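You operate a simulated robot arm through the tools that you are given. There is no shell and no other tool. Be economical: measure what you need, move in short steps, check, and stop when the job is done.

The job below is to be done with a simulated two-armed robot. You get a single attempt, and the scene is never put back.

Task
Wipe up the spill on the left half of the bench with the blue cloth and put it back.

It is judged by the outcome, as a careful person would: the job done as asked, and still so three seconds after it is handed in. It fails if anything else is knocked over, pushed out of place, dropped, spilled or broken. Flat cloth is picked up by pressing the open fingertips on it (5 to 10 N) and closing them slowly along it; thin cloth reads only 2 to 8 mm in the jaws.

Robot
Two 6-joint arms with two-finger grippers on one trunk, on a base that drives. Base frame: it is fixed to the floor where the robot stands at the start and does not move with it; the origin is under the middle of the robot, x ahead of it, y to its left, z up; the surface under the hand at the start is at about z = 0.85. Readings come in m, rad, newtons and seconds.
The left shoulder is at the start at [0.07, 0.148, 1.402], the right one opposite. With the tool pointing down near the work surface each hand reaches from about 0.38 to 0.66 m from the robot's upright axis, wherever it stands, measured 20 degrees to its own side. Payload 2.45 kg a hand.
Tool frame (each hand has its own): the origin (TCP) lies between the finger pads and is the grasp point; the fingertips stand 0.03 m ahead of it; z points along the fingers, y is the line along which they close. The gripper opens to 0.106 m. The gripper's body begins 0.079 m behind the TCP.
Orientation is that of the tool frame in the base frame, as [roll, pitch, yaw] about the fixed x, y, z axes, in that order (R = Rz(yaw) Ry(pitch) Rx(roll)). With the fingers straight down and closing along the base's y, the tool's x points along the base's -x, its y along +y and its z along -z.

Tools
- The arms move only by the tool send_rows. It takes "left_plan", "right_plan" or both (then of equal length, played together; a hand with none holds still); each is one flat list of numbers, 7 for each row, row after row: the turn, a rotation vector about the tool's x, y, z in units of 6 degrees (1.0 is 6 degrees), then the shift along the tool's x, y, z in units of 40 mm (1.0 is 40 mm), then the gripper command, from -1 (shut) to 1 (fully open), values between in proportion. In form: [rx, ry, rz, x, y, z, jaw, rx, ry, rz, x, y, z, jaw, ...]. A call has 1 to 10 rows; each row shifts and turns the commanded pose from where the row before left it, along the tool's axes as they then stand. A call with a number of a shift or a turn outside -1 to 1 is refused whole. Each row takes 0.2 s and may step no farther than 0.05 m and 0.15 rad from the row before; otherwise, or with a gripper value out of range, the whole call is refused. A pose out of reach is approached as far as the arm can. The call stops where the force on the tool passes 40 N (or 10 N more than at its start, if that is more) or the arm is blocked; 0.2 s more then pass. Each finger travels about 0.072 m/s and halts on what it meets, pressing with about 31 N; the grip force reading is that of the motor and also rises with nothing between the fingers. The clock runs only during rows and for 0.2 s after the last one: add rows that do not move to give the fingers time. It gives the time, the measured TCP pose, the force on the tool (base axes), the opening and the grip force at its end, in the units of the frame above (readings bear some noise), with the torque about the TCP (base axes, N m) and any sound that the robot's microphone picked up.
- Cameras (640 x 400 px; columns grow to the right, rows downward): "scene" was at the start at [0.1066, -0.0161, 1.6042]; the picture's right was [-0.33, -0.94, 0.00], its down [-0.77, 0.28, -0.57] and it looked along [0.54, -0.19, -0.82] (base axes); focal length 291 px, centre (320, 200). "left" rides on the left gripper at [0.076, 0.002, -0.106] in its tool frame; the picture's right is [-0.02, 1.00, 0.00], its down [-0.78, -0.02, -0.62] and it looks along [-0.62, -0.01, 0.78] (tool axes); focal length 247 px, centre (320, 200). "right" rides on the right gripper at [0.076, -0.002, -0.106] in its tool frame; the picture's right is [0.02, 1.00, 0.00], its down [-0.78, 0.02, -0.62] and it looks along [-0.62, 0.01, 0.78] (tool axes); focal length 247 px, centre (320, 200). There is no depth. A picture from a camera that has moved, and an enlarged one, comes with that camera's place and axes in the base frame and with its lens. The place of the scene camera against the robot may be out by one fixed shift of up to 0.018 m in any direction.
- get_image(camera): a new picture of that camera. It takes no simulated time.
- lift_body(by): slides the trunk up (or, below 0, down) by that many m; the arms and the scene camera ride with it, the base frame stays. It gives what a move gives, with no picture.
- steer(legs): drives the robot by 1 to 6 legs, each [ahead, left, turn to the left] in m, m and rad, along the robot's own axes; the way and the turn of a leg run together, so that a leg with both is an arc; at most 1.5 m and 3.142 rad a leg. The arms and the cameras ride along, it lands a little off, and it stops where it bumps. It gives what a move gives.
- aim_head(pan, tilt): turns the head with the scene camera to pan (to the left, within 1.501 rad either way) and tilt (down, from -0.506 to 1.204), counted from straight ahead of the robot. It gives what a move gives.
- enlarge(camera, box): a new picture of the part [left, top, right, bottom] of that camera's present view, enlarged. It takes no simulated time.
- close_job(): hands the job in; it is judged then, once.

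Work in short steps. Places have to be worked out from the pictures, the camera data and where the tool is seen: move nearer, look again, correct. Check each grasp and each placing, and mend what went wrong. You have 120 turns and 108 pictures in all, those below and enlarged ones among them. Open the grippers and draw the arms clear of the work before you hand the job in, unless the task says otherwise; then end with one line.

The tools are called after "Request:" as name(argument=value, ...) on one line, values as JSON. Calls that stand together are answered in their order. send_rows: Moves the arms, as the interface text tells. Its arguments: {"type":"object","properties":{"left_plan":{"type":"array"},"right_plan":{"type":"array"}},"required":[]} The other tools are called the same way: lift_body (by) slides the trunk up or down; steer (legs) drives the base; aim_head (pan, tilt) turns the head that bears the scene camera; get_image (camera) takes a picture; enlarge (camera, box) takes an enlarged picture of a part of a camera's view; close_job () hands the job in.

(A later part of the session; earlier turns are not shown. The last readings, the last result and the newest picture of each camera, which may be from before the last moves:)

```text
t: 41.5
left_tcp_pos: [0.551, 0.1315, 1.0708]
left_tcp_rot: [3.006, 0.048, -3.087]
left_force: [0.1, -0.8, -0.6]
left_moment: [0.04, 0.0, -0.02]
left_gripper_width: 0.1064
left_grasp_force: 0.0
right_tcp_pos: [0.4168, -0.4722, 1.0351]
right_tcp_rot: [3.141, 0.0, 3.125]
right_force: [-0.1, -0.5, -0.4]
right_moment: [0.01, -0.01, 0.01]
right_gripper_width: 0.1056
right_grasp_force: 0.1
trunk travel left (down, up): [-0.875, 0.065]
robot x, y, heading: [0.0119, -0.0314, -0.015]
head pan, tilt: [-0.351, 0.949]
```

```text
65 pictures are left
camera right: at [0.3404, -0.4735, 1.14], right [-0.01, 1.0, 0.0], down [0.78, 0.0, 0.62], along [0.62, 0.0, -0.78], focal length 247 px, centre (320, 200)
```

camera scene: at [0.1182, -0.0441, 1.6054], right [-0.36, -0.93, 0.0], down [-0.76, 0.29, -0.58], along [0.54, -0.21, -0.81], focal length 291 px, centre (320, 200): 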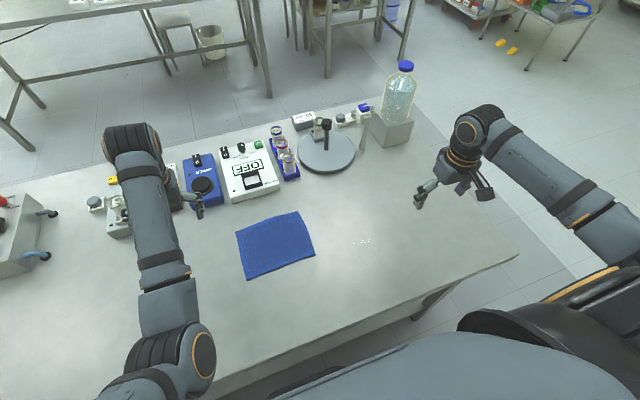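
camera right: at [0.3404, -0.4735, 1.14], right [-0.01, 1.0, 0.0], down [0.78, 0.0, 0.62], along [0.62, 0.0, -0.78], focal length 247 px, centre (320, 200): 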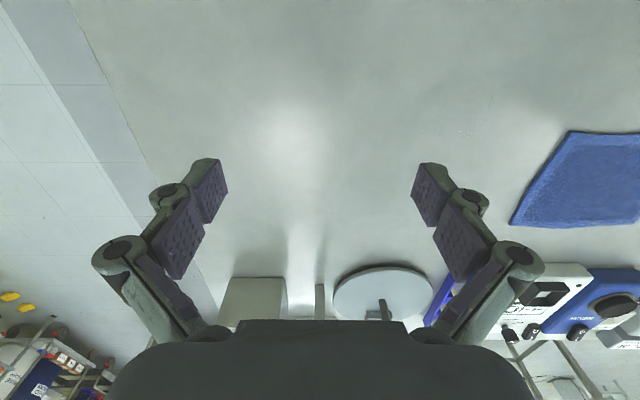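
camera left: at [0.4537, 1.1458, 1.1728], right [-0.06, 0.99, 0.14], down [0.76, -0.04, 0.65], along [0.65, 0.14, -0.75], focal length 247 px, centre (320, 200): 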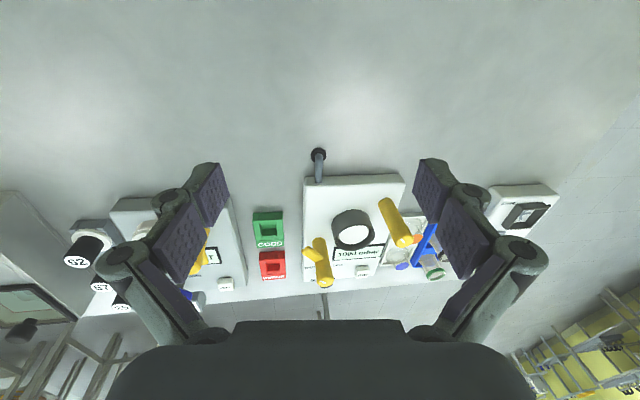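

The puddle glints lie at about (0.45, −0.295) from both cameras. I zoom for its extent and the cloth's corners.

Request:
enlarge(camera="right", box=[400, 70, 560, 170])

Request:
enlarge(camera="scene", box=[220, 190, 420, 315])

```text
4.00 times, centred on (480, 120) of right
camera zoom: at [0.3404, -0.4735, 1.14], right [-0.01, 1.0, 0.0], down [0.78, 0.0, 0.62], along [0.62, 0.0, -0.78], focal length 988 px, centre (-320, 520)
```

zoom: 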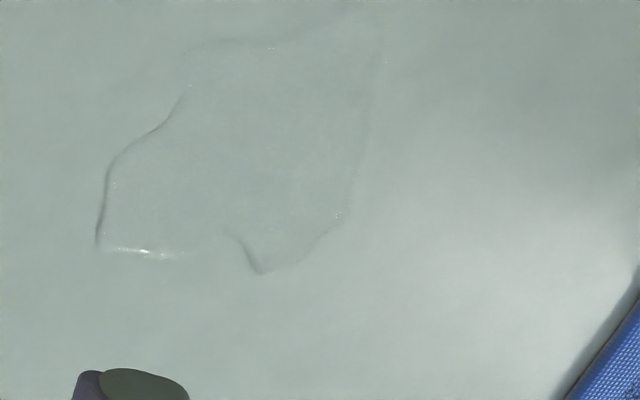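

```text
3.20 times, centred on (320, 252) of scene
camera zoom: at [0.1182, -0.0441, 1.6054], right [-0.36, -0.93, 0.0], down [-0.76, 0.29, -0.58], along [0.54, -0.21, -0.81], focal length 931 px, centre (320, 32)
```

zoom: 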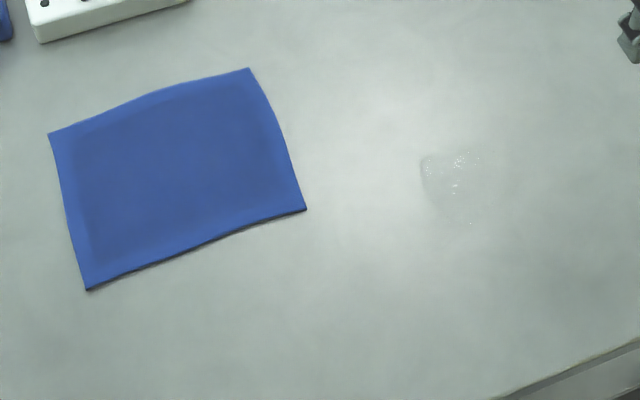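

The puddle spans x 0.395–0.472, y −0.348…−0.272; the cloth spans about x 0.455–0.615, y −0.16…0.036. I shift the left hand aside and bring the right hand over the cloth's right part with the jaws half open.

Request:
send_rows(left_plan=[0, 0, 0, 0, 0.5, 0, 1, 0, 0, 0, 0, 0.5, 0, 1, 0, 0, 0, 0, 0.5, 0, 1, 0, 0, 0, 0, 0.5, 0, 1, 0, 0, 0, 0, 0.5, 0, 1, 0, 0, 0, 0, 0.5, 0, 1, 0, 0, 0, 0, 0.5, 0, 1, 0, 0, 0, 0, 0.5, 0, 1, 0, 0, 0, 0, 0.5, 0, 1, 0, 0, 0, 0, 0.5, 0, 1], right_plan=[0, 0, 0, -0.3, 0.905, 0, -0.06, 0, 0, 0, -0.3, 0.905, 0, -0.06, 0, 0, 0, -0.3, 0.905, 0, -0.06, 0, 0, 0, -0.3, 0.905, 0, -0.06, 0, 0, 0, -0.3, 0.905, 0, -0.06, 0, 0, 0, -0.3, 0.905, 0, -0.06, 0, 0, 0, -0.3, 0.905, 0, -0.06, 0, 0, 0, -0.3, 0.905, 0, -0.06, 0, 0, 0, -0.3, 0.905, 0, -0.06, 0, 0, 0, -0.3, 0.905, 0, -0.06])

Request:
get_image(camera="right")

Request:
get_image(camera="scene")

```text
t: 43.9
left_tcp_pos: [0.555, 0.3255, 1.0732]
left_tcp_rot: [3.007, 0.048, -3.089]
left_force: [-0.1, -0.3, -0.3]
left_moment: [-0.04, -0.02, 0.01]
left_gripper_width: 0.1061
left_grasp_force: 0.0
left hand out of reach, approached as far as the arm can: row 1, 2, 3, 4, 6
right_tcp_pos: [0.5492, -0.1806, 1.0118]
right_tcp_rot: [-3.039, 0.001, 3.076]
right_force: [0.2, 0.9, -0.2]
right_moment: [-0.02, -0.01, 0.02]
right_gripper_width: 0.0496
right_grasp_force: 0.1
right hand out of reach, approached as far as the arm can: row 4, 5
trunk travel left (down, up): [-0.875, 0.065]
robot x, y, heading: [0.0133, -0.025, -0.013]
head pan, tilt: [-0.351, 0.949]
stopped in row 10 (right hand): the arm was blocked; the commanded pose is now the measured one
```

```text
62 pictures are left
camera right: at [0.4739, -0.166, 1.1161], right [0.04, 0.99, -0.1], down [0.79, 0.03, 0.62], along [0.62, -0.11, -0.78], focal length 247 px, centre (320, 200)
```

right: 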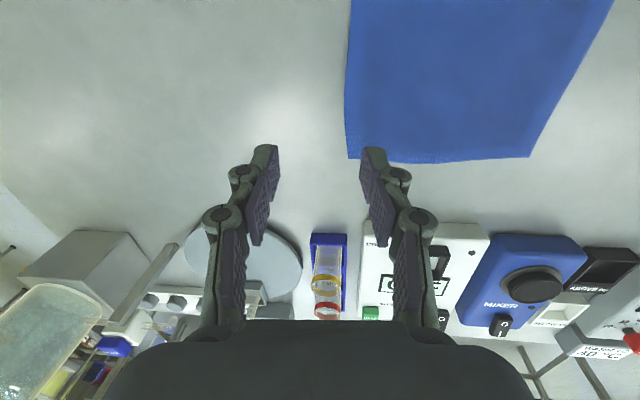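

```text
61 pictures are left
camera scene: at [0.118, -0.0441, 1.6053], right [-0.36, -0.93, 0.0], down [-0.76, 0.29, -0.58], along [0.54, -0.21, -0.81], focal length 291 px, centre (320, 200)
```

scene: 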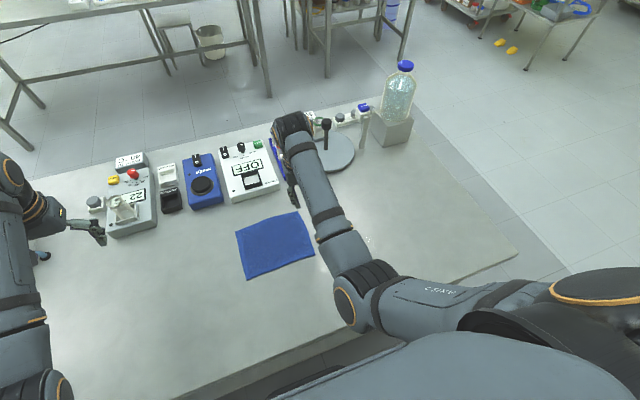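

The right hand is near its inner reach limit here, so I drive the base 0.11 m left to give it room, then straighten the hand.

Request:
steer(legs=[[0.0, 0.11, 0.013]])

Request:
send_rows(right_plan=[0.5, 0, -0.31, 0, 0, 0, -0.06, 0.5, 0, -0.31, 0, 0, 0, -0.06, 0, 0, 0, 0, 0, 0, -0.06])

```text
t: 45.1
left_tcp_pos: [0.5503, 0.4416, 1.0749]
left_tcp_rot: [3.003, 0.045, -3.075]
left_force: [-0.2, -0.2, -0.1]
left_moment: [-0.01, 0.01, -0.01]
left_gripper_width: 0.1058
left_grasp_force: 0.1
right_tcp_pos: [0.5513, -0.0667, 1.0108]
right_tcp_rot: [-3.043, 0.0, 3.088]
right_force: [0.3, -0.5, -0.4]
right_moment: [0.01, 0.0, 0.0]
right_gripper_width: 0.0499
right_grasp_force: 0.1
trunk travel left (down, up): [-0.875, 0.065]
robot x, y, heading: [0.0123, 0.0821, -0.007]
head pan, tilt: [-0.351, 0.949]
```

```text
t: 46.1
left_tcp_pos: [0.5509, 0.442, 1.0737]
left_tcp_rot: [3.006, 0.047, -3.075]
left_force: [0.6, 0.1, 0.8]
left_moment: [0.01, -0.01, 0.0]
left_gripper_width: 0.1064
left_grasp_force: 0.1
right_tcp_pos: [0.5542, -0.0926, 1.0088]
right_tcp_rot: [-2.89, -0.008, 3.13]
right_force: [-0.3, -0.2, -0.1]
right_moment: [0.04, 0.01, 0.0]
right_gripper_width: 0.0499
right_grasp_force: 0.0
trunk travel left (down, up): [-0.875, 0.065]
robot x, y, heading: [0.0113, 0.0823, -0.001]
head pan, tilt: [-0.351, 0.949]
stopped in row 3 (right hand): the arm was blocked; the commanded pose is now the measured one
```

I turned the wrong way about tool x; I correct by the opposite turn.

Request:
send_rows(right_plan=[-0.8, 0, 0, 0, 0, 0, -0.06, -0.8, 0, 0, 0, 0, 0, -0.06, -0.8, 0, 0, 0, 0, 0, -0.06, 0, 0, 0, 0, 0, 0, -0.06])

Request:
get_image(camera="right")

```text
t: 47.1
left_tcp_pos: [0.5508, 0.4406, 1.0734]
left_tcp_rot: [3.006, 0.046, -3.075]
left_force: [0.5, 0.5, -0.2]
left_moment: [-0.04, 0.02, 0.01]
left_gripper_width: 0.1062
left_grasp_force: 0.0
right_tcp_pos: [0.5518, -0.0902, 1.0088]
right_tcp_rot: [3.139, -0.008, 3.13]
right_force: [0.7, -0.5, -0.1]
right_moment: [-0.02, 0.0, 0.0]
right_gripper_width: 0.0499
right_grasp_force: 0.0
trunk travel left (down, up): [-0.875, 0.065]
robot x, y, heading: [0.0105, 0.0823, -0.001]
head pan, tilt: [-0.351, 0.949]
```

```text
60 pictures are left
camera right: at [0.478, -0.0918, 1.1142], right [-0.01, 1.0, 0.0], down [0.79, 0.01, 0.61], along [0.61, 0.01, -0.79], focal length 247 px, centre (320, 200)
```

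right: 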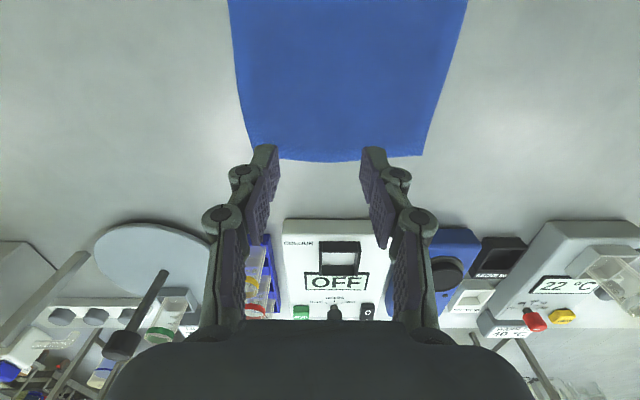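

Hand is straight. The cloth's far edge is at x≈0.615, right edge y≈−0.17. I move to (0.536,−0.115) and descend to just above it.

Request:
send_rows(right_plan=[0, 0, 0, 0.2, -0.31, 0, -0.06, 0, 0, 0, 0.2, -0.31, 0, -0.06, 0, 0, 0, 0, 0, 0.9, -0.06, 0, 0, 0, 0, 0, 0.9, -0.06, 0, 0, 0, 0, 0, 0.9, -0.06, 0, 0, 0, 0, 0, 0, -0.06])

Request:
get_image(camera="right")

```text
t: 48.5
left_tcp_pos: [0.5518, 0.4416, 1.0742]
left_tcp_rot: [3.004, 0.045, -3.074]
left_force: [0.3, -0.3, -0.4]
left_moment: [0.0, 0.01, -0.02]
left_gripper_width: 0.106
left_grasp_force: 0.1
right_tcp_pos: [0.5368, -0.1145, 0.8993]
right_tcp_rot: [3.14, -0.008, 3.132]
right_force: [0.4, 0.5, -0.1]
right_moment: [-0.02, 0.02, -0.02]
right_gripper_width: 0.0498
right_grasp_force: 0.0
trunk travel left (down, up): [-0.875, 0.065]
robot x, y, heading: [0.0123, 0.0846, -0.006]
head pan, tilt: [-0.351, 0.949]
```

```text
59 pictures are left
camera right: at [0.4613, -0.1166, 1.0058], right [-0.01, 1.0, 0.0], down [0.79, 0.01, 0.61], along [0.61, 0.01, -0.79], focal length 247 px, centre (320, 200)
```

right: 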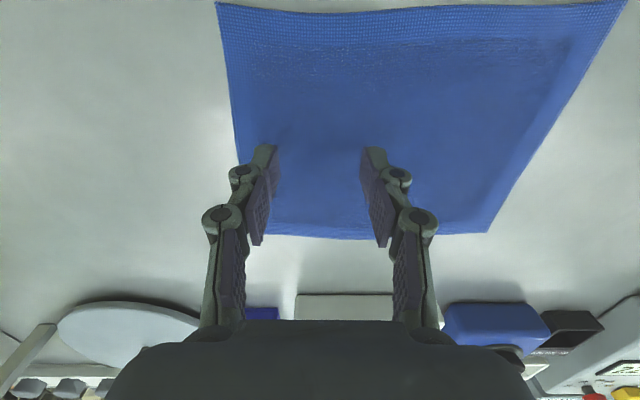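

Fingers are both over the cloth. I lower slowly to press.

Request:
send_rows(right_plan=[0, 0, 0, 0, 0, 0.15, -0.06, 0, 0, 0, 0, 0, 0.1, -0.06, 0, 0, 0, 0, 0, 0.1, -0.06, 0, 0, 0, 0, 0, 0.05, -0.06, 0, 0, 0, 0, 0, 0, -0.06])

```text
t: 49.7
left_tcp_pos: [0.5496, 0.4403, 1.0736]
left_tcp_rot: [3.005, 0.048, -3.075]
left_force: [0.3, -0.5, 0.5]
left_moment: [-0.01, -0.03, -0.01]
left_gripper_width: 0.106
left_grasp_force: 0.0
right_tcp_pos: [0.5361, -0.1151, 0.8845]
right_tcp_rot: [3.141, -0.008, 3.133]
right_force: [-1.0, 0.0, -0.2]
right_moment: [0.0, 0.02, -0.03]
right_gripper_width: 0.0496
right_grasp_force: 0.1
trunk travel left (down, up): [-0.875, 0.065]
robot x, y, heading: [0.0142, 0.0832, -0.006]
head pan, tilt: [-0.351, 0.949]
```

Request:
send_rows(right_plan=[0, 0, 0, 0, 0, 0.05, -0.06, 0, 0, 0, 0, 0, 0.05, -0.06, 0, 0, 0, 0, 0, 0, -0.06])

```text
t: 50.5
left_tcp_pos: [0.5507, 0.4406, 1.0748]
left_tcp_rot: [3.005, 0.047, -3.076]
left_force: [0.0, 0.1, 0.2]
left_moment: [-0.02, 0.04, 0.0]
left_gripper_width: 0.106
left_grasp_force: 0.1
right_tcp_pos: [0.5365, -0.1158, 0.8811]
right_tcp_rot: [3.138, -0.008, 3.13]
right_force: [-0.2, 0.9, 8.7]
right_moment: [-0.01, 0.02, 0.0]
right_gripper_width: 0.0496
right_grasp_force: 0.8
trunk travel left (down, up): [-0.875, 0.065]
robot x, y, heading: [0.0152, 0.0835, -0.004]
head pan, tilt: [-0.351, 0.949]
```

Pressing with 8.7 N. I close slowly along the cloth.

Request:
send_rows(right_plan=[0, 0, 0, 0, 0, 0, -0.16, 0, 0, 0, 0, 0, 0, -0.26, 0, 0, 0, 0, 0, 0, -0.36, 0, 0, 0, 0, 0, 0, -0.46, 0, 0, 0, 0, 0, 0, -0.56, 0, 0, 0, 0, 0, 0, -0.66, 0, 0, 0, 0, 0, 0, -0.76, 0, 0, 0, 0, 0, 0, -0.86, 0, 0, 0, 0, 0, 0, -1, 0, 0, 0, 0, 0, 0, -1])

Request:
get_image(camera="right")

```text
t: 52.7
left_tcp_pos: [0.5496, 0.4419, 1.0744]
left_tcp_rot: [3.007, 0.049, -3.075]
left_force: [-0.5, -0.5, -0.1]
left_moment: [0.0, 0.01, -0.01]
left_gripper_width: 0.106
left_grasp_force: 0.0
right_tcp_pos: [0.5355, -0.1165, 0.8812]
right_tcp_rot: [3.139, -0.006, 3.132]
right_force: [0.5, -1.1, 18.0]
right_moment: [-0.03, -0.01, -0.03]
right_gripper_width: 0.0057
right_grasp_force: 30.7
trunk travel left (down, up): [-0.875, 0.065]
robot x, y, heading: [0.0132, 0.0817, -0.001]
head pan, tilt: [-0.351, 0.949]
```

```text
58 pictures are left
camera right: at [0.4593, -0.117, 0.9875], right [-0.01, 1.0, 0.0], down [0.79, 0.01, 0.62], along [0.62, 0.01, -0.79], focal length 247 px, centre (320, 200)
```

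right: 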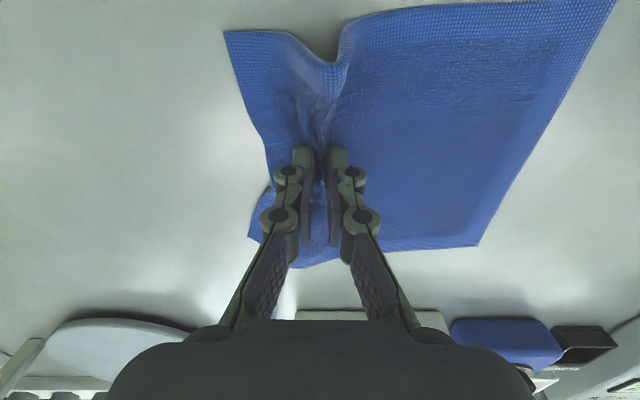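

Gripped (5.7 mm). I ease up 3 mm and drag the cloth toward the puddle.

Request:
send_rows(right_plan=[0, 0, 0, 0, 0, -0.06, -1, 0, 0, 0, 0.42, -0.48, 0, -1, 0, 0, 0, 0.42, -0.48, 0, -1, 0, 0, 0, 0.42, -0.48, 0, -1, 0, 0, 0, 0.42, -0.48, 0, -1, 0, 0, 0, 0.42, -0.48, 0, -1, 0, 0, 0, 0.42, -0.48, 0, -1, 0, 0, 0, 0, 0, 0, -1])

Request:
get_image(camera="right")

Request:
get_image(camera="scene")

```text
t: 54.5
left_tcp_pos: [0.5507, 0.4423, 1.0739]
left_tcp_rot: [3.005, 0.048, -3.075]
left_force: [0.8, 0.1, 0.0]
left_moment: [-0.01, 0.0, 0.0]
left_gripper_width: 0.106
left_grasp_force: 0.0
right_tcp_pos: [0.4343, -0.2288, 0.8846]
right_tcp_rot: [3.14, -0.011, 3.133]
right_force: [-0.3, 0.1, 0.3]
right_moment: [0.03, 0.02, -0.02]
right_gripper_width: 0.0056
right_grasp_force: 30.8
trunk travel left (down, up): [-0.875, 0.065]
robot x, y, heading: [0.0144, 0.0856, -0.001]
head pan, tilt: [-0.351, 0.949]
```

```text
57 pictures are left
camera right: at [0.3589, -0.2312, 0.9901], right [-0.01, 1.0, 0.0], down [0.79, 0.01, 0.61], along [0.61, 0.01, -0.79], focal length 247 px, centre (320, 200)
```

right: 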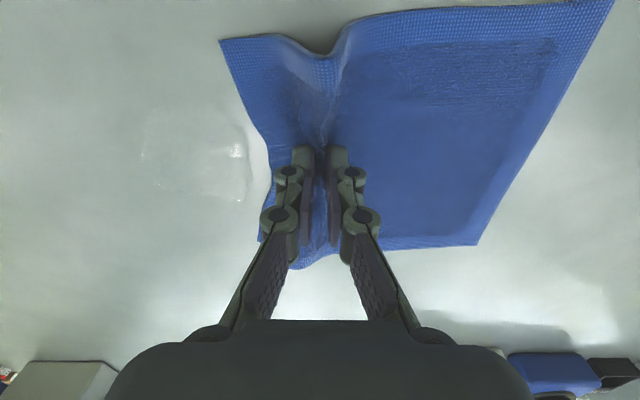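

```text
56 pictures are left
camera scene: at [0.1198, 0.0661, 1.6053], right [-0.35, -0.94, 0.0], down [-0.76, 0.28, -0.58], along [0.55, -0.2, -0.81], focal length 291 px, centre (320, 200)
```

scene: 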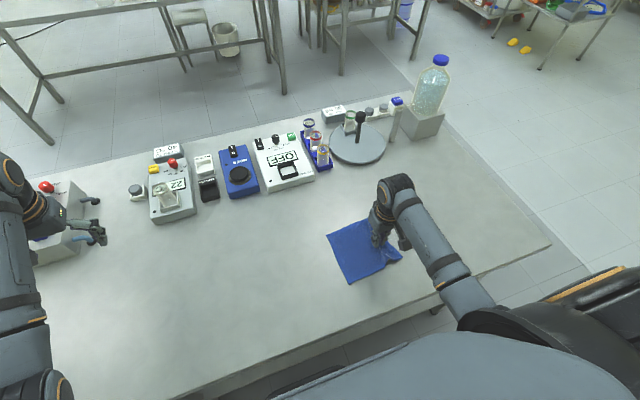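

The cloth drags flat, with the puddle just ahead of it. I press lightly and sweep it across the whole puddle.

Request:
send_rows(right_plan=[0, 0, 0, 0, -0.4, 0.06, -1, 0, 0, 0, 0, -0.55, 0, -1, 0, 0, 0, 0, -0.55, 0, -1, 0, 0, 0, 0, -0.55, 0, -1, 0, 0, 0, 0, -0.55, 0, -1, 0, 0, 0, 0, -0.55, 0, -1, 0, 0, 0, 0, -0.55, 0, -1, 0, 0, 0, 0, -0.55, 0, -1, 0, 0, 0, 0, 0, 0, -1])

Request:
get_image(camera="right")

Request:
get_image(camera="scene")

```text
t: 56.5
left_tcp_pos: [0.5491, 0.4443, 1.0739]
left_tcp_rot: [3.009, 0.049, -3.075]
left_force: [1.0, -0.5, -0.4]
left_moment: [-0.01, 0.01, 0.04]
left_gripper_width: 0.106
left_grasp_force: 0.0
right_tcp_pos: [0.4313, -0.3963, 0.8818]
right_tcp_rot: [-3.141, -0.003, 3.131]
right_force: [-0.1, 5.5, 17.9]
right_moment: [0.22, -0.06, -0.03]
right_gripper_width: 0.0055
right_grasp_force: 31.1
trunk travel left (down, up): [-0.875, 0.065]
robot x, y, heading: [0.0113, 0.0815, 0.001]
head pan, tilt: [-0.351, 0.949]
```

```text
55 pictures are left
camera right: at [0.3552, -0.3978, 0.9875], right [-0.01, 1.0, 0.0], down [0.79, 0.01, 0.62], along [0.62, 0.01, -0.79], focal length 247 px, centre (320, 200)
```

right: 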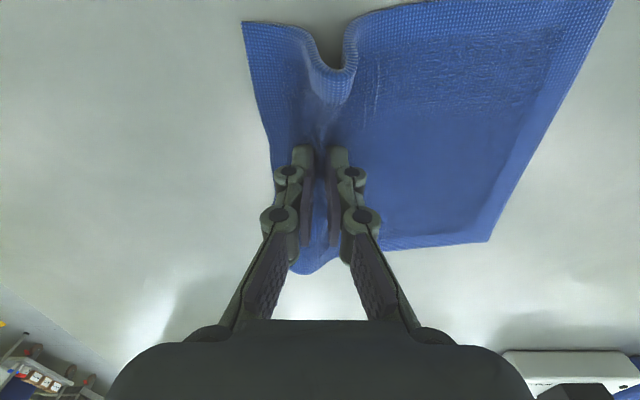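

```text
54 pictures are left
camera scene: at [0.1175, 0.0695, 1.6057], right [-0.35, -0.94, 0.0], down [-0.76, 0.28, -0.58], along [0.55, -0.2, -0.81], focal length 291 px, centre (320, 200)
```

scene: 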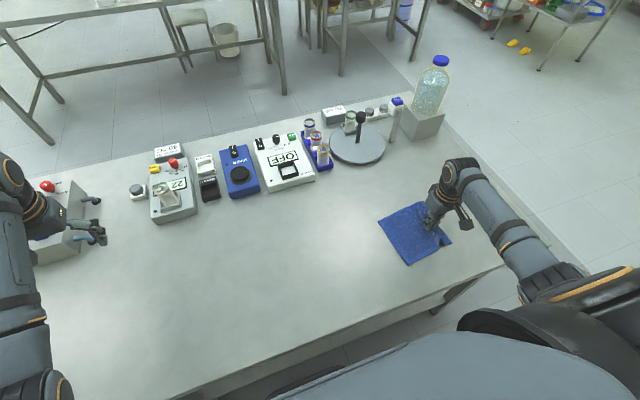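

The cloth now covers the puddle. I rub it in x a little, then lift to look beneath.

Request:
send_rows(right_plan=[0, 0, 0, -0.5, 0, 0, -1, 0, 0, 0, -0.5, 0, 0, -1, 0, 0, 0, 0.6, 0, 0, -1, 0, 0, 0, 0.6, 0, 0, -1, 0, 0, 0, 0.6, 0, 0, -1, 0, 0, 0, -0.8, 0, 0, -1, 0, 0, 0, 0, 0, -0.8, -1, 0, 0, 0, 0, 0, -0.9, -1, 0, 0, 0, 0, 0, -0.9, -1, 0, 0, 0, 0, 0, -0.9, -1])

Request:
get_image(camera="right")

Request:
enlarge(camera="scene", box=[310, 150, 510, 275])

```text
t: 58.7
left_tcp_pos: [0.5514, 0.4406, 1.0744]
left_tcp_rot: [3.004, 0.047, -3.074]
left_force: [-0.6, 0.1, -0.4]
left_moment: [-0.01, -0.01, -0.02]
left_gripper_width: 0.106
left_grasp_force: 0.2
right_tcp_pos: [0.4357, -0.3987, 1.0188]
right_tcp_rot: [3.138, -0.01, 3.13]
right_force: [-0.1, 0.0, 0.2]
right_moment: [0.01, -0.06, 0.02]
right_gripper_width: 0.0057
right_grasp_force: 31.2
trunk travel left (down, up): [-0.875, 0.065]
robot x, y, heading: [0.008, 0.0834, -0.004]
head pan, tilt: [-0.351, 0.949]
```

```text
53 pictures are left
camera right: at [0.3603, -0.4014, 1.1263], right [-0.01, 1.0, 0.0], down [0.79, 0.01, 0.61], along [0.61, 0.01, -0.79], focal length 247 px, centre (320, 200)
```

right: 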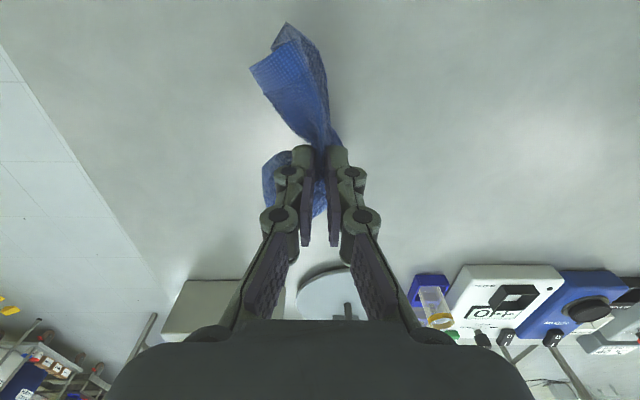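

```text
3.20 times, centred on (410, 212) of scene
camera zoom: at [0.1198, 0.0649, 1.6052], right [-0.35, -0.94, 0.0], down [-0.76, 0.28, -0.58], along [0.55, -0.2, -0.81], focal length 931 px, centre (32, 160)
```

zoom: 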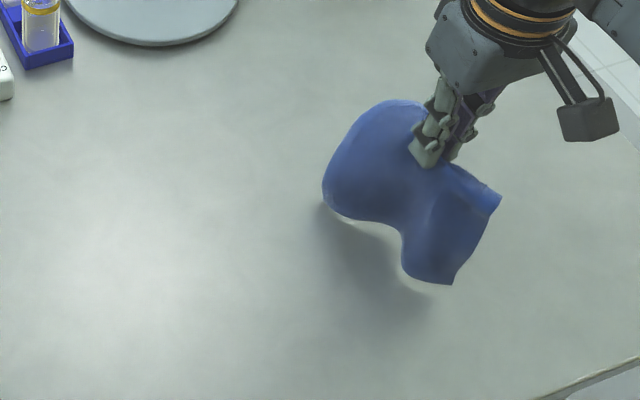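

The cloth is lifted. I check the puddle place, around pixel (404,98) of the right camera.

Request:
enlarge(camera="right", box=[330, 40, 490, 140])

```text
4.00 times, centred on (410, 90) of right
camera zoom: at [0.3603, -0.4014, 1.1263], right [-0.01, 1.0, 0.0], down [0.79, 0.01, 0.61], along [0.61, 0.01, -0.79], focal length 988 px, centre (-40, 640)
```

zoom: 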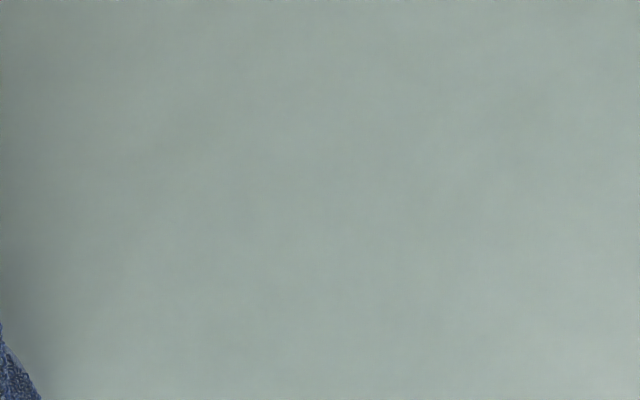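

The puddle place looks clean. Now to lay the cloth back by landing its left side first and drawing it right; I drive the base 0.1 m left for reach and carry the cloth over.

Request:
steer(legs=[[0.0, 0.1, 0]])

Request:
send_rows(right_plan=[0, 0, 0, -0.28, 0.9, 0, -1, 0, 0, 0, -0.28, 0.9, 0, -1, 0, 0, 0, -0.28, 0.9, 0, -1, 0, 0, 0, -0.28, 0.9, 0, -1, 0, 0, 0, -0.28, 0.9, 0, -1, 0, 0, 0, -0.28, 0.9, 0, -1, 0, 0, 0, -0.28, 0.9, 0, -1, 0, 0, 0, -0.28, 0.9, 0, -1, 0, 0, 0, -0.28, 0.9, 0, -1, 0, 0, 0, 0, 0, 0, -1])

Request:
get_image(camera="right")

Request:
get_image(camera="scene")

```text
t: 59.8
left_tcp_pos: [0.5509, 0.5361, 1.076]
left_tcp_rot: [3.006, 0.046, -3.075]
left_force: [0.3, -0.5, -0.7]
left_moment: [0.03, 0.01, 0.01]
left_gripper_width: 0.1058
left_grasp_force: 0.1
right_tcp_pos: [0.4363, -0.3043, 1.0186]
right_tcp_rot: [3.136, -0.01, 3.132]
right_force: [0.5, -0.7, -0.3]
right_moment: [0.06, 0.05, 0.01]
right_gripper_width: 0.0058
right_grasp_force: 30.7
trunk travel left (down, up): [-0.875, 0.065]
robot x, y, heading: [0.0119, 0.1787, -0.003]
head pan, tilt: [-0.351, 0.949]
```

```text
t: 62.0
left_tcp_pos: [0.5504, 0.539, 1.0741]
left_tcp_rot: [3.005, 0.046, -3.074]
left_force: [-0.6, -0.2, 0.0]
left_moment: [0.01, 0.02, -0.04]
left_gripper_width: 0.1062
left_grasp_force: 0.1
right_tcp_pos: [0.5387, 0.0207, 1.0196]
right_tcp_rot: [3.138, -0.01, 3.132]
right_force: [-0.5, 0.3, -0.4]
right_moment: [0.07, 0.01, 0.01]
right_gripper_width: 0.0059
right_grasp_force: 31.0
trunk travel left (down, up): [-0.875, 0.065]
robot x, y, heading: [0.0111, 0.183, -0.007]
head pan, tilt: [-0.351, 0.949]
```

```text
50 pictures are left
camera right: at [0.4635, 0.0188, 1.1257], right [-0.01, 1.0, 0.0], down [0.79, 0.01, 0.61], along [0.61, 0.01, -0.79], focal length 247 px, centre (320, 200)
```

right: 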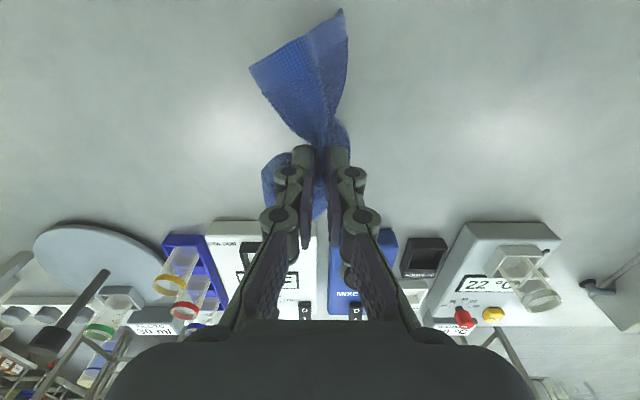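

```text
49 pictures are left
camera scene: at [0.1197, 0.1632, 1.6053], right [-0.35, -0.94, 0.0], down [-0.76, 0.28, -0.58], along [0.55, -0.2, -0.81], focal length 291 px, centre (320, 200)
```

scene: 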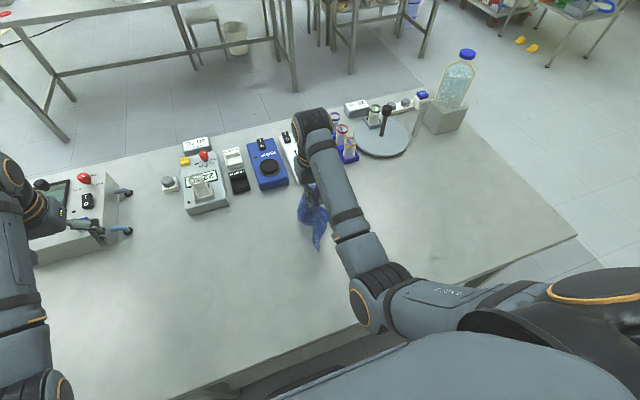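

I lower while drawing to the right so the body of the cloth lays out behind.

Request:
send_rows(right_plan=[0, 0, 0, 0, 0, 0.75, -1, 0, 0, 0, 0, 0, 0.75, -1, 0, 0, 0, 0, -0.5, 0.35, -1, 0, 0, 0, 0, -0.5, 0.35, -1, 0, 0, 0, 0, -0.5, 0.35, -1, 0, 0, 0, 0, -0.5, 0.35, -1, 0, 0, 0, 0, -0.5, 0.35, -1, 0, 0, 0, 0, -0.5, 0.05, -1, 0, 0, 0, 0, -0.4, 0, -1, 0, 0, 0, 0, 0, 0, -1])

Request:
get_image(camera="right")

Request:
enlarge(camera="scene", box=[240, 150, 440, 275])

```text
t: 64.2
left_tcp_pos: [0.5512, 0.5394, 1.074]
left_tcp_rot: [3.007, 0.048, -3.074]
left_force: [0.1, -0.3, -1.0]
left_moment: [0.01, 0.01, -0.01]
left_gripper_width: 0.1059
left_grasp_force: 0.0
right_tcp_pos: [0.5378, -0.1148, 0.8875]
right_tcp_rot: [3.139, -0.007, 3.131]
right_force: [0.1, -0.1, 1.8]
right_moment: [0.08, 0.01, 0.03]
right_gripper_width: 0.0057
right_grasp_force: 30.9
trunk travel left (down, up): [-0.875, 0.065]
robot x, y, heading: [0.0105, 0.1803, -0.001]
head pan, tilt: [-0.351, 0.949]
```

```text
48 pictures are left
camera right: at [0.4626, -0.1155, 0.9934], right [-0.01, 1.0, 0.0], down [0.79, 0.01, 0.61], along [0.61, 0.01, -0.79], focal length 247 px, centre (320, 200)
```

right: 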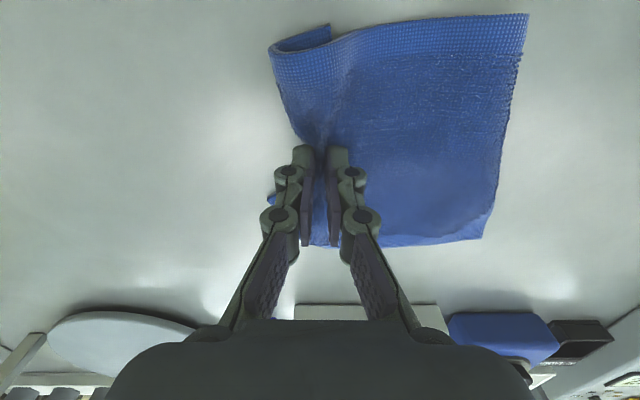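

```text
3.20 times, centred on (340, 212) of scene
camera zoom: at [0.1196, 0.1649, 1.6054], right [-0.35, -0.94, 0.0], down [-0.76, 0.28, -0.58], along [0.55, -0.2, -0.81], focal length 931 px, centre (256, 160)
```

zoom: 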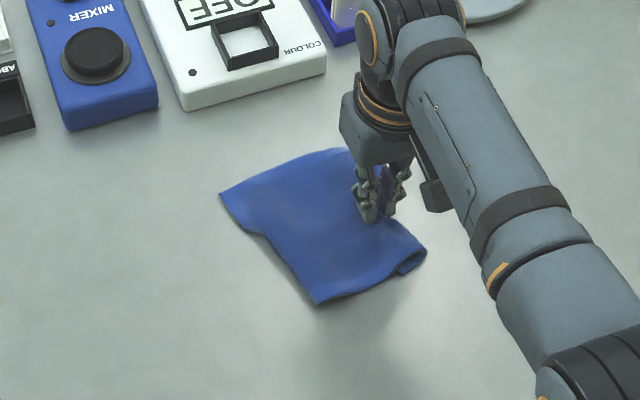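

The body lies flat; only the right flap is tucked. I lower slightly and open slowly so the fold spreads out, then rise.

Request:
send_rows(right_plan=[0, 0, 0, 0, 0, 0.09, -1, 0, 0, 0, 0, 0, 0, -0.8, 0, 0, 0, 0, 0, 0, -0.6, 0, 0, 0, 0, 0, 0, -0.4, 0, 0, 0, 0, 0, 0, -0.1, 0, 0, 0, 0, 0, 0, 0.1, 0, 0, 0, 0, 0, -0.5, 0.1, 0, 0, 0, 0, 0, -0.9, 0.1, 0, 0, 0, 0, 0, -0.9, 0.1])

Request:
get_image(camera="right")

Request:
enlarge(camera="scene", box=[240, 150, 440, 275])

```text
t: 66.2
left_tcp_pos: [0.5508, 0.5401, 1.0742]
left_tcp_rot: [3.006, 0.047, -3.078]
left_force: [-0.1, 0.5, -0.3]
left_moment: [0.0, -0.04, 0.02]
left_gripper_width: 0.106
left_grasp_force: 0.1
right_tcp_pos: [0.5375, -0.1114, 0.9795]
right_tcp_rot: [3.138, -0.011, 3.13]
right_force: [-1.9, 0.1, -0.5]
right_moment: [-0.01, -0.03, -0.01]
right_gripper_width: 0.0583
right_grasp_force: 0.0
trunk travel left (down, up): [-0.875, 0.065]
robot x, y, heading: [0.0118, 0.1843, -0.002]
head pan, tilt: [-0.351, 0.949]
```

```text
46 pictures are left
camera right: at [0.4624, -0.1136, 1.0848], right [-0.01, 1.0, 0.0], down [0.79, 0.01, 0.61], along [0.61, 0.01, -0.79], focal length 247 px, centre (320, 200)
```

right: 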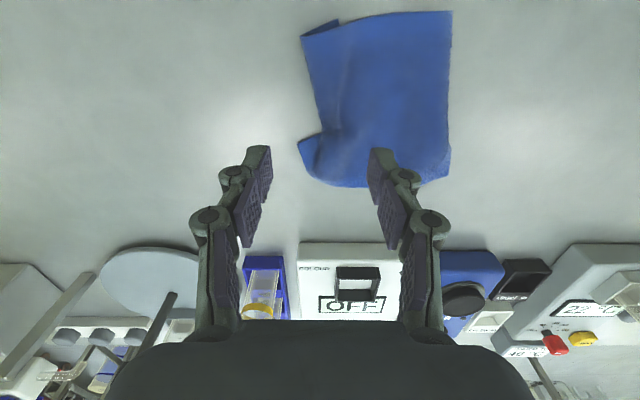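

```text
3.20 times, centred on (340, 212) of scene
camera zoom: at [0.1197, 0.1645, 1.6053], right [-0.35, -0.94, 0.0], down [-0.76, 0.28, -0.58], along [0.55, -0.2, -0.81], focal length 931 px, centre (256, 160)
```

zoom: 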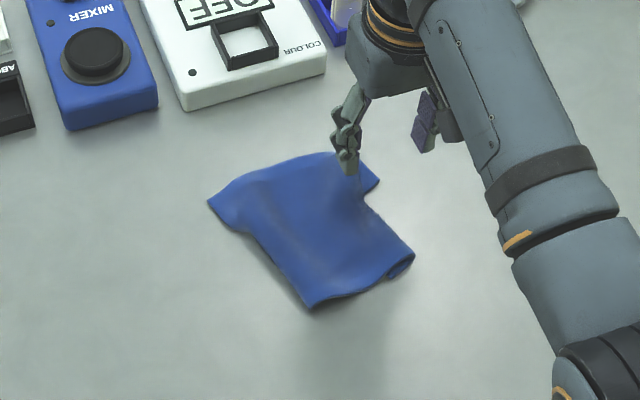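

The cloth lies about in place but with its right border tucked under. I'll re-lay it gripping the left edge and drawing leftwards, for which I turn the hand 90° so the fingers close along that edge.

Request:
send_rows(right_plan=[0, 0, 1, 0, 0, 0, 0.1, 0, 0, 1, 0, 0, 0, 0.1, 0, 0, 1, 0, 0, 0, 0.1, 0, 0, 1, 0, 0, 0, 0.1, 0, 0, 1, 0, 0, 0, 0.1, 0, 0, 1, 0, 0, 0, 0.1, 0, 0, 1, 0, 0, 0, 0.1, 0, 0, 1, 0, 0, 0, 0.1, 0, 0, 1, 0, 0, 0, 0, 0, 0, 1, 0, 0, 0, -0.1])

Request:
send_rows(right_plan=[0, 0, 1, 0, 0, 0, -0.2, 0, 0, 1, 0, 0, 0, -0.2, 0, 0, 1, 0, 0, 0, -0.2, 0, 0, 1, 0, 0, 0, -0.2, 0, 0, 1, 0, 0, 0, -0.2, 0, 0, 0, 0, 0, 0, -0.2])

Request:
get_image(camera="right")

Request:
get_image(camera="scene")

```text
t: 68.4
left_tcp_pos: [0.5511, 0.5393, 1.0736]
left_tcp_rot: [3.006, 0.047, -3.076]
left_force: [-0.9, 0.1, 0.0]
left_moment: [-0.01, -0.02, 0.0]
left_gripper_width: 0.1059
left_grasp_force: 0.1
right_tcp_pos: [0.5373, -0.1149, 0.9776]
right_tcp_rot: [-3.135, -0.006, 2.082]
right_force: [0.8, 0.1, -1.3]
right_moment: [-0.03, 0.0, -0.03]
right_gripper_width: 0.048
right_grasp_force: 0.0
trunk travel left (down, up): [-0.875, 0.065]
robot x, y, heading: [0.0138, 0.1795, -0.004]
head pan, tilt: [-0.351, 0.949]
```

```text
t: 69.8
left_tcp_pos: [0.5503, 0.5398, 1.074]
left_tcp_rot: [3.006, 0.049, -3.076]
left_force: [-0.3, -0.5, -0.1]
left_moment: [0.0, 0.03, 0.0]
left_gripper_width: 0.1059
left_grasp_force: 0.0
right_tcp_pos: [0.5377, -0.1137, 0.9766]
right_tcp_rot: [-3.133, -0.001, 1.558]
right_force: [-0.5, -0.4, -0.6]
right_moment: [0.0, -0.01, 0.0]
right_gripper_width: 0.0424
right_grasp_force: 0.1
trunk travel left (down, up): [-0.875, 0.065]
robot x, y, heading: [0.0108, 0.18, -0.006]
head pan, tilt: [-0.351, 0.949]
```

```text
44 pictures are left
camera right: at [0.5383, -0.0378, 1.0822], right [1.0, 0.01, -0.01], down [0.01, -0.79, 0.62], along [0.0, -0.62, -0.79], focal length 247 px, centre (320, 200)
```

right: 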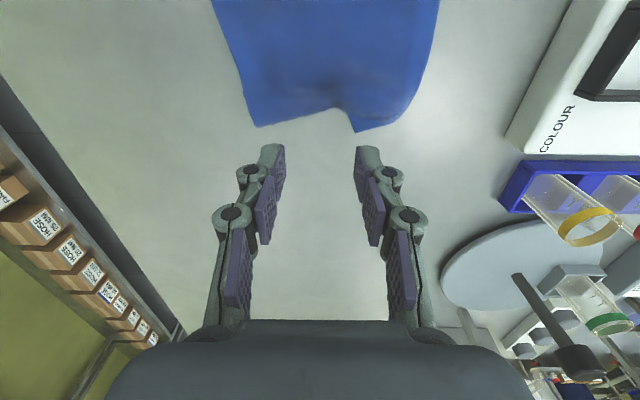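

```text
43 pictures are left
camera scene: at [0.1198, 0.1641, 1.6053], right [-0.35, -0.94, 0.0], down [-0.76, 0.28, -0.58], along [0.55, -0.2, -0.81], focal length 291 px, centre (320, 200)
```

scene: 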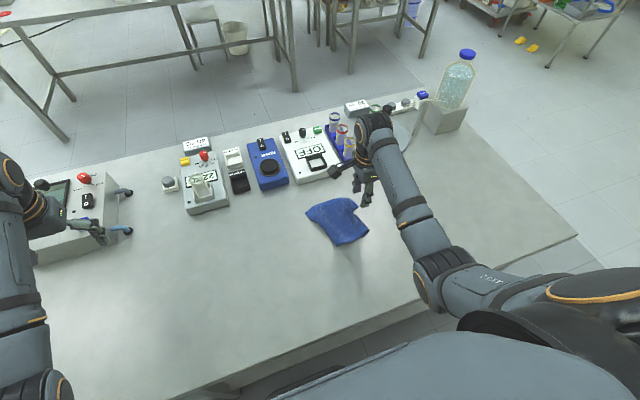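

Hand turned; tool x now points to +y and tool y to +x. The left edge's middle is near (0.55, 0.008); I go over it, just inside, at (0.55, −0.008).

Request:
send_rows(right_plan=[0, 0, 0, 0.66, 0.08, 0, -0.2, 0, 0, 0, 0.66, 0.08, 0, -0.2, 0, 0, 0, 0.66, 0.08, 0, -0.2, 0, 0, 0, 0.66, 0.08, 0, -0.2, 0, 0, 0, 0, 0, 0.9, -0.2, 0, 0, 0, 0, 0, 0.9, -0.2, 0, 0, 0, 0, 0, 0, -0.2])

Request:
get_image(camera="right")

Request:
enlarge(camera="scene", box=[240, 150, 440, 275])

```text
t: 71.4
left_tcp_pos: [0.5518, 0.5399, 1.0728]
left_tcp_rot: [3.007, 0.046, -3.076]
left_force: [0.5, 0.2, -0.7]
left_moment: [-0.03, 0.01, -0.01]
left_gripper_width: 0.106
left_grasp_force: 0.0
right_tcp_pos: [0.5509, -0.008, 0.9053]
right_tcp_rot: [-3.134, -0.001, 1.56]
right_force: [0.2, 0.7, 0.3]
right_moment: [0.02, 0.01, 0.05]
right_gripper_width: 0.0423
right_grasp_force: 0.0
trunk travel left (down, up): [-0.875, 0.065]
robot x, y, heading: [0.0158, 0.1832, -0.005]
head pan, tilt: [-0.351, 0.949]
```

```text
42 pictures are left
camera right: at [0.5521, 0.068, 1.0103], right [1.0, 0.01, -0.01], down [0.01, -0.78, 0.62], along [0.0, -0.62, -0.78], focal length 247 px, centre (320, 200)
```

right: 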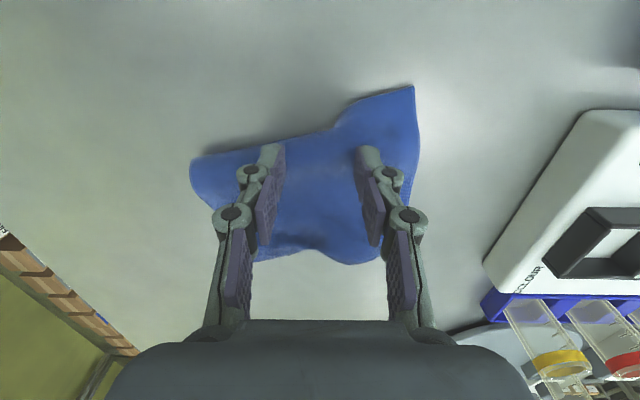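

```text
3.20 times, centred on (340, 212) of scene
camera zoom: at [0.1196, 0.1652, 1.6054], right [-0.35, -0.94, 0.0], down [-0.76, 0.28, -0.58], along [0.55, -0.2, -0.81], focal length 931 px, centre (256, 160)
```

zoom: 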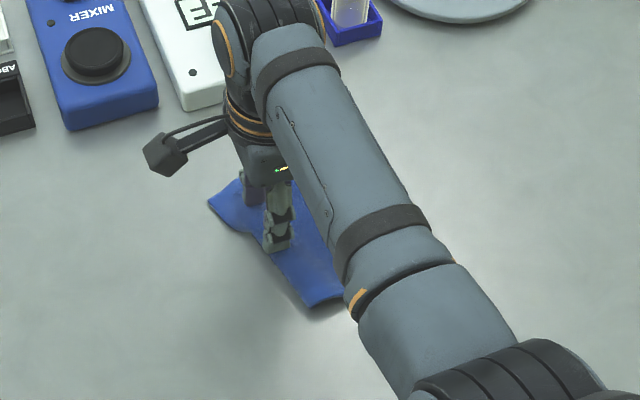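

The edge under the fingers is near y≈0; I shift 15 mm further in and lower to press.

Request:
send_rows(right_plan=[0, 0, 0, -0.4, 0, 0, -0.2, 0, 0, 0, 0, 0, 0.3, -0.2, 0, 0, 0, 0, 0, 0.1, -0.2, 0, 0, 0, 0, 0, 0.1, -0.2, 0, 0, 0, 0, 0, 0.05, -0.2, 0, 0, 0, 0, 0, 0, -0.2])

```text
t: 72.8
left_tcp_pos: [0.5499, 0.5408, 1.0748]
left_tcp_rot: [3.007, 0.049, -3.075]
left_force: [0.6, -0.8, 0.5]
left_moment: [-0.01, 0.02, 0.03]
left_gripper_width: 0.106
left_grasp_force: 0.1
right_tcp_pos: [0.5504, -0.0246, 0.8835]
right_tcp_rot: [-3.135, -0.003, 1.56]
right_force: [-1.6, 0.5, 11.5]
right_moment: [0.0, 0.27, 0.01]
right_gripper_width: 0.0432
right_grasp_force: 1.1
trunk travel left (down, up): [-0.875, 0.065]
robot x, y, heading: [0.009, 0.1848, -0.004]
head pan, tilt: [-0.351, 0.949]
```

11.5 N contact. I close slowly with a tiny extra press.

Request:
send_rows(right_plan=[0, 0, 0, 0, 0, 0.03, -0.25, 0, 0, 0, 0, 0, 0, -0.35, 0, 0, 0, 0, 0, 0, -0.45, 0, 0, 0, 0, 0, 0, -0.55, 0, 0, 0, 0, 0, 0, -0.65, 0, 0, 0, 0, 0, 0, -0.75, 0, 0, 0, 0, 0, 0, -0.85, 0, 0, 0, 0, 0, 0, -0.95, 0, 0, 0, 0, 0, 0, -1, 0, 0, 0, 0, 0, 0, -1])

Request:
get_image(camera="right")

```text
t: 75.0
left_tcp_pos: [0.5488, 0.5406, 1.0748]
left_tcp_rot: [3.009, 0.049, -3.075]
left_force: [-0.1, -0.3, -0.2]
left_moment: [0.01, 0.0, 0.02]
left_gripper_width: 0.1063
left_grasp_force: 0.2
right_tcp_pos: [0.5502, -0.0238, 0.8819]
right_tcp_rot: [-3.137, -0.001, 1.558]
right_force: [3.3, -1.1, 23.5]
right_moment: [0.1, 0.14, -0.04]
right_gripper_width: 0.0051
right_grasp_force: 30.9
trunk travel left (down, up): [-0.875, 0.065]
robot x, y, heading: [0.0094, 0.1808, -0.002]
head pan, tilt: [-0.351, 0.949]
```

```text
40 pictures are left
camera right: at [0.5499, 0.0523, 0.9886], right [1.0, 0.01, -0.01], down [0.01, -0.78, 0.62], along [0.0, -0.62, -0.78], focal length 247 px, centre (320, 200)
```

right: 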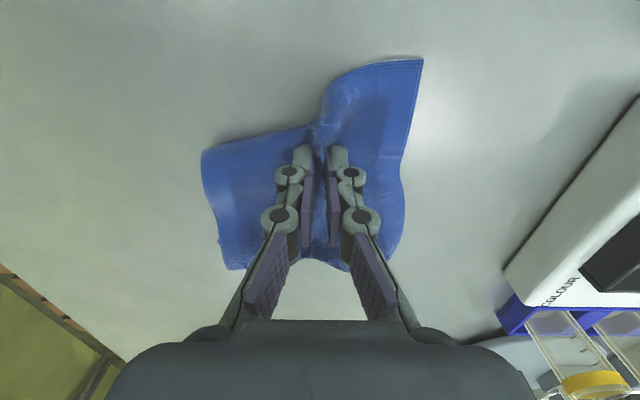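

Gripped (5.1 mm). I lift it clear to let it hang and unfold, and look.

Request:
send_rows(right_plan=[0, 0, 0, 0, 0, -0.8, -1, 0, 0, 0, 0, 0, -0.8, -1, 0, 0, 0, 0, 0, -0.8, -1, 0, 0, 0, 0, 0, -0.8, -1, 0, 0, 0, 0, 0, -0.8, -1, 0, 0, 0, 0, 0, 0, -1])

Request:
enlarge(camera="scene", box=[240, 150, 440, 275])

Request:
get_image(camera="right")

```text
t: 76.4
left_tcp_pos: [0.5511, 0.5392, 1.074]
left_tcp_rot: [3.007, 0.046, -3.075]
left_force: [0.2, 0.5, -0.5]
left_moment: [-0.03, 0.0, -0.01]
left_gripper_width: 0.1061
left_grasp_force: 0.1
right_tcp_pos: [0.5498, -0.0246, 1.0373]
right_tcp_rot: [-3.133, -0.002, 1.559]
right_force: [-0.5, -0.1, 0.1]
right_moment: [-0.01, 0.1, -0.02]
right_gripper_width: 0.0051
right_grasp_force: 30.5
trunk travel left (down, up): [-0.875, 0.065]
robot x, y, heading: [0.0135, 0.1841, -0.001]
head pan, tilt: [-0.351, 0.949]
```

```text
3.20 times, centred on (340, 212) of scene
camera zoom: at [0.1201, 0.164, 1.6053], right [-0.35, -0.94, 0.0], down [-0.76, 0.28, -0.58], along [0.55, -0.2, -0.81], focal length 931 px, centre (256, 160)
```

zoom: 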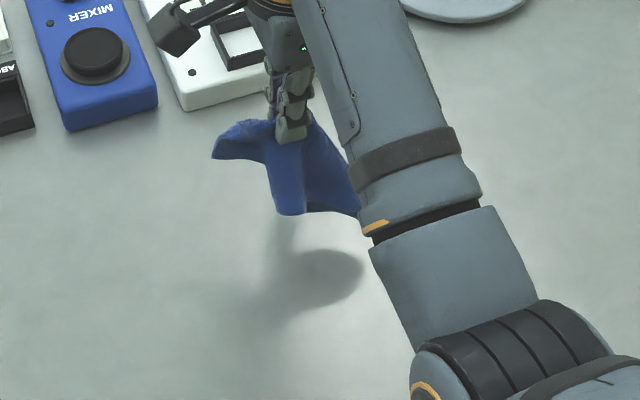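

```text
38 pictures are left
camera right: at [0.5518, 0.0507, 1.1431], right [1.0, 0.01, -0.01], down [0.01, -0.79, 0.62], along [0.0, -0.62, -0.79], focal length 247 px, centre (320, 200)
```

right: 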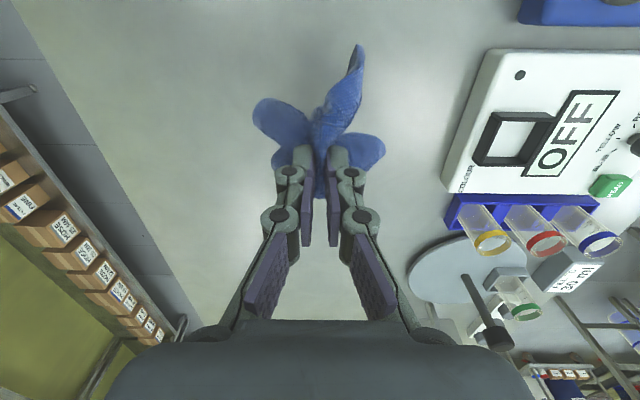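

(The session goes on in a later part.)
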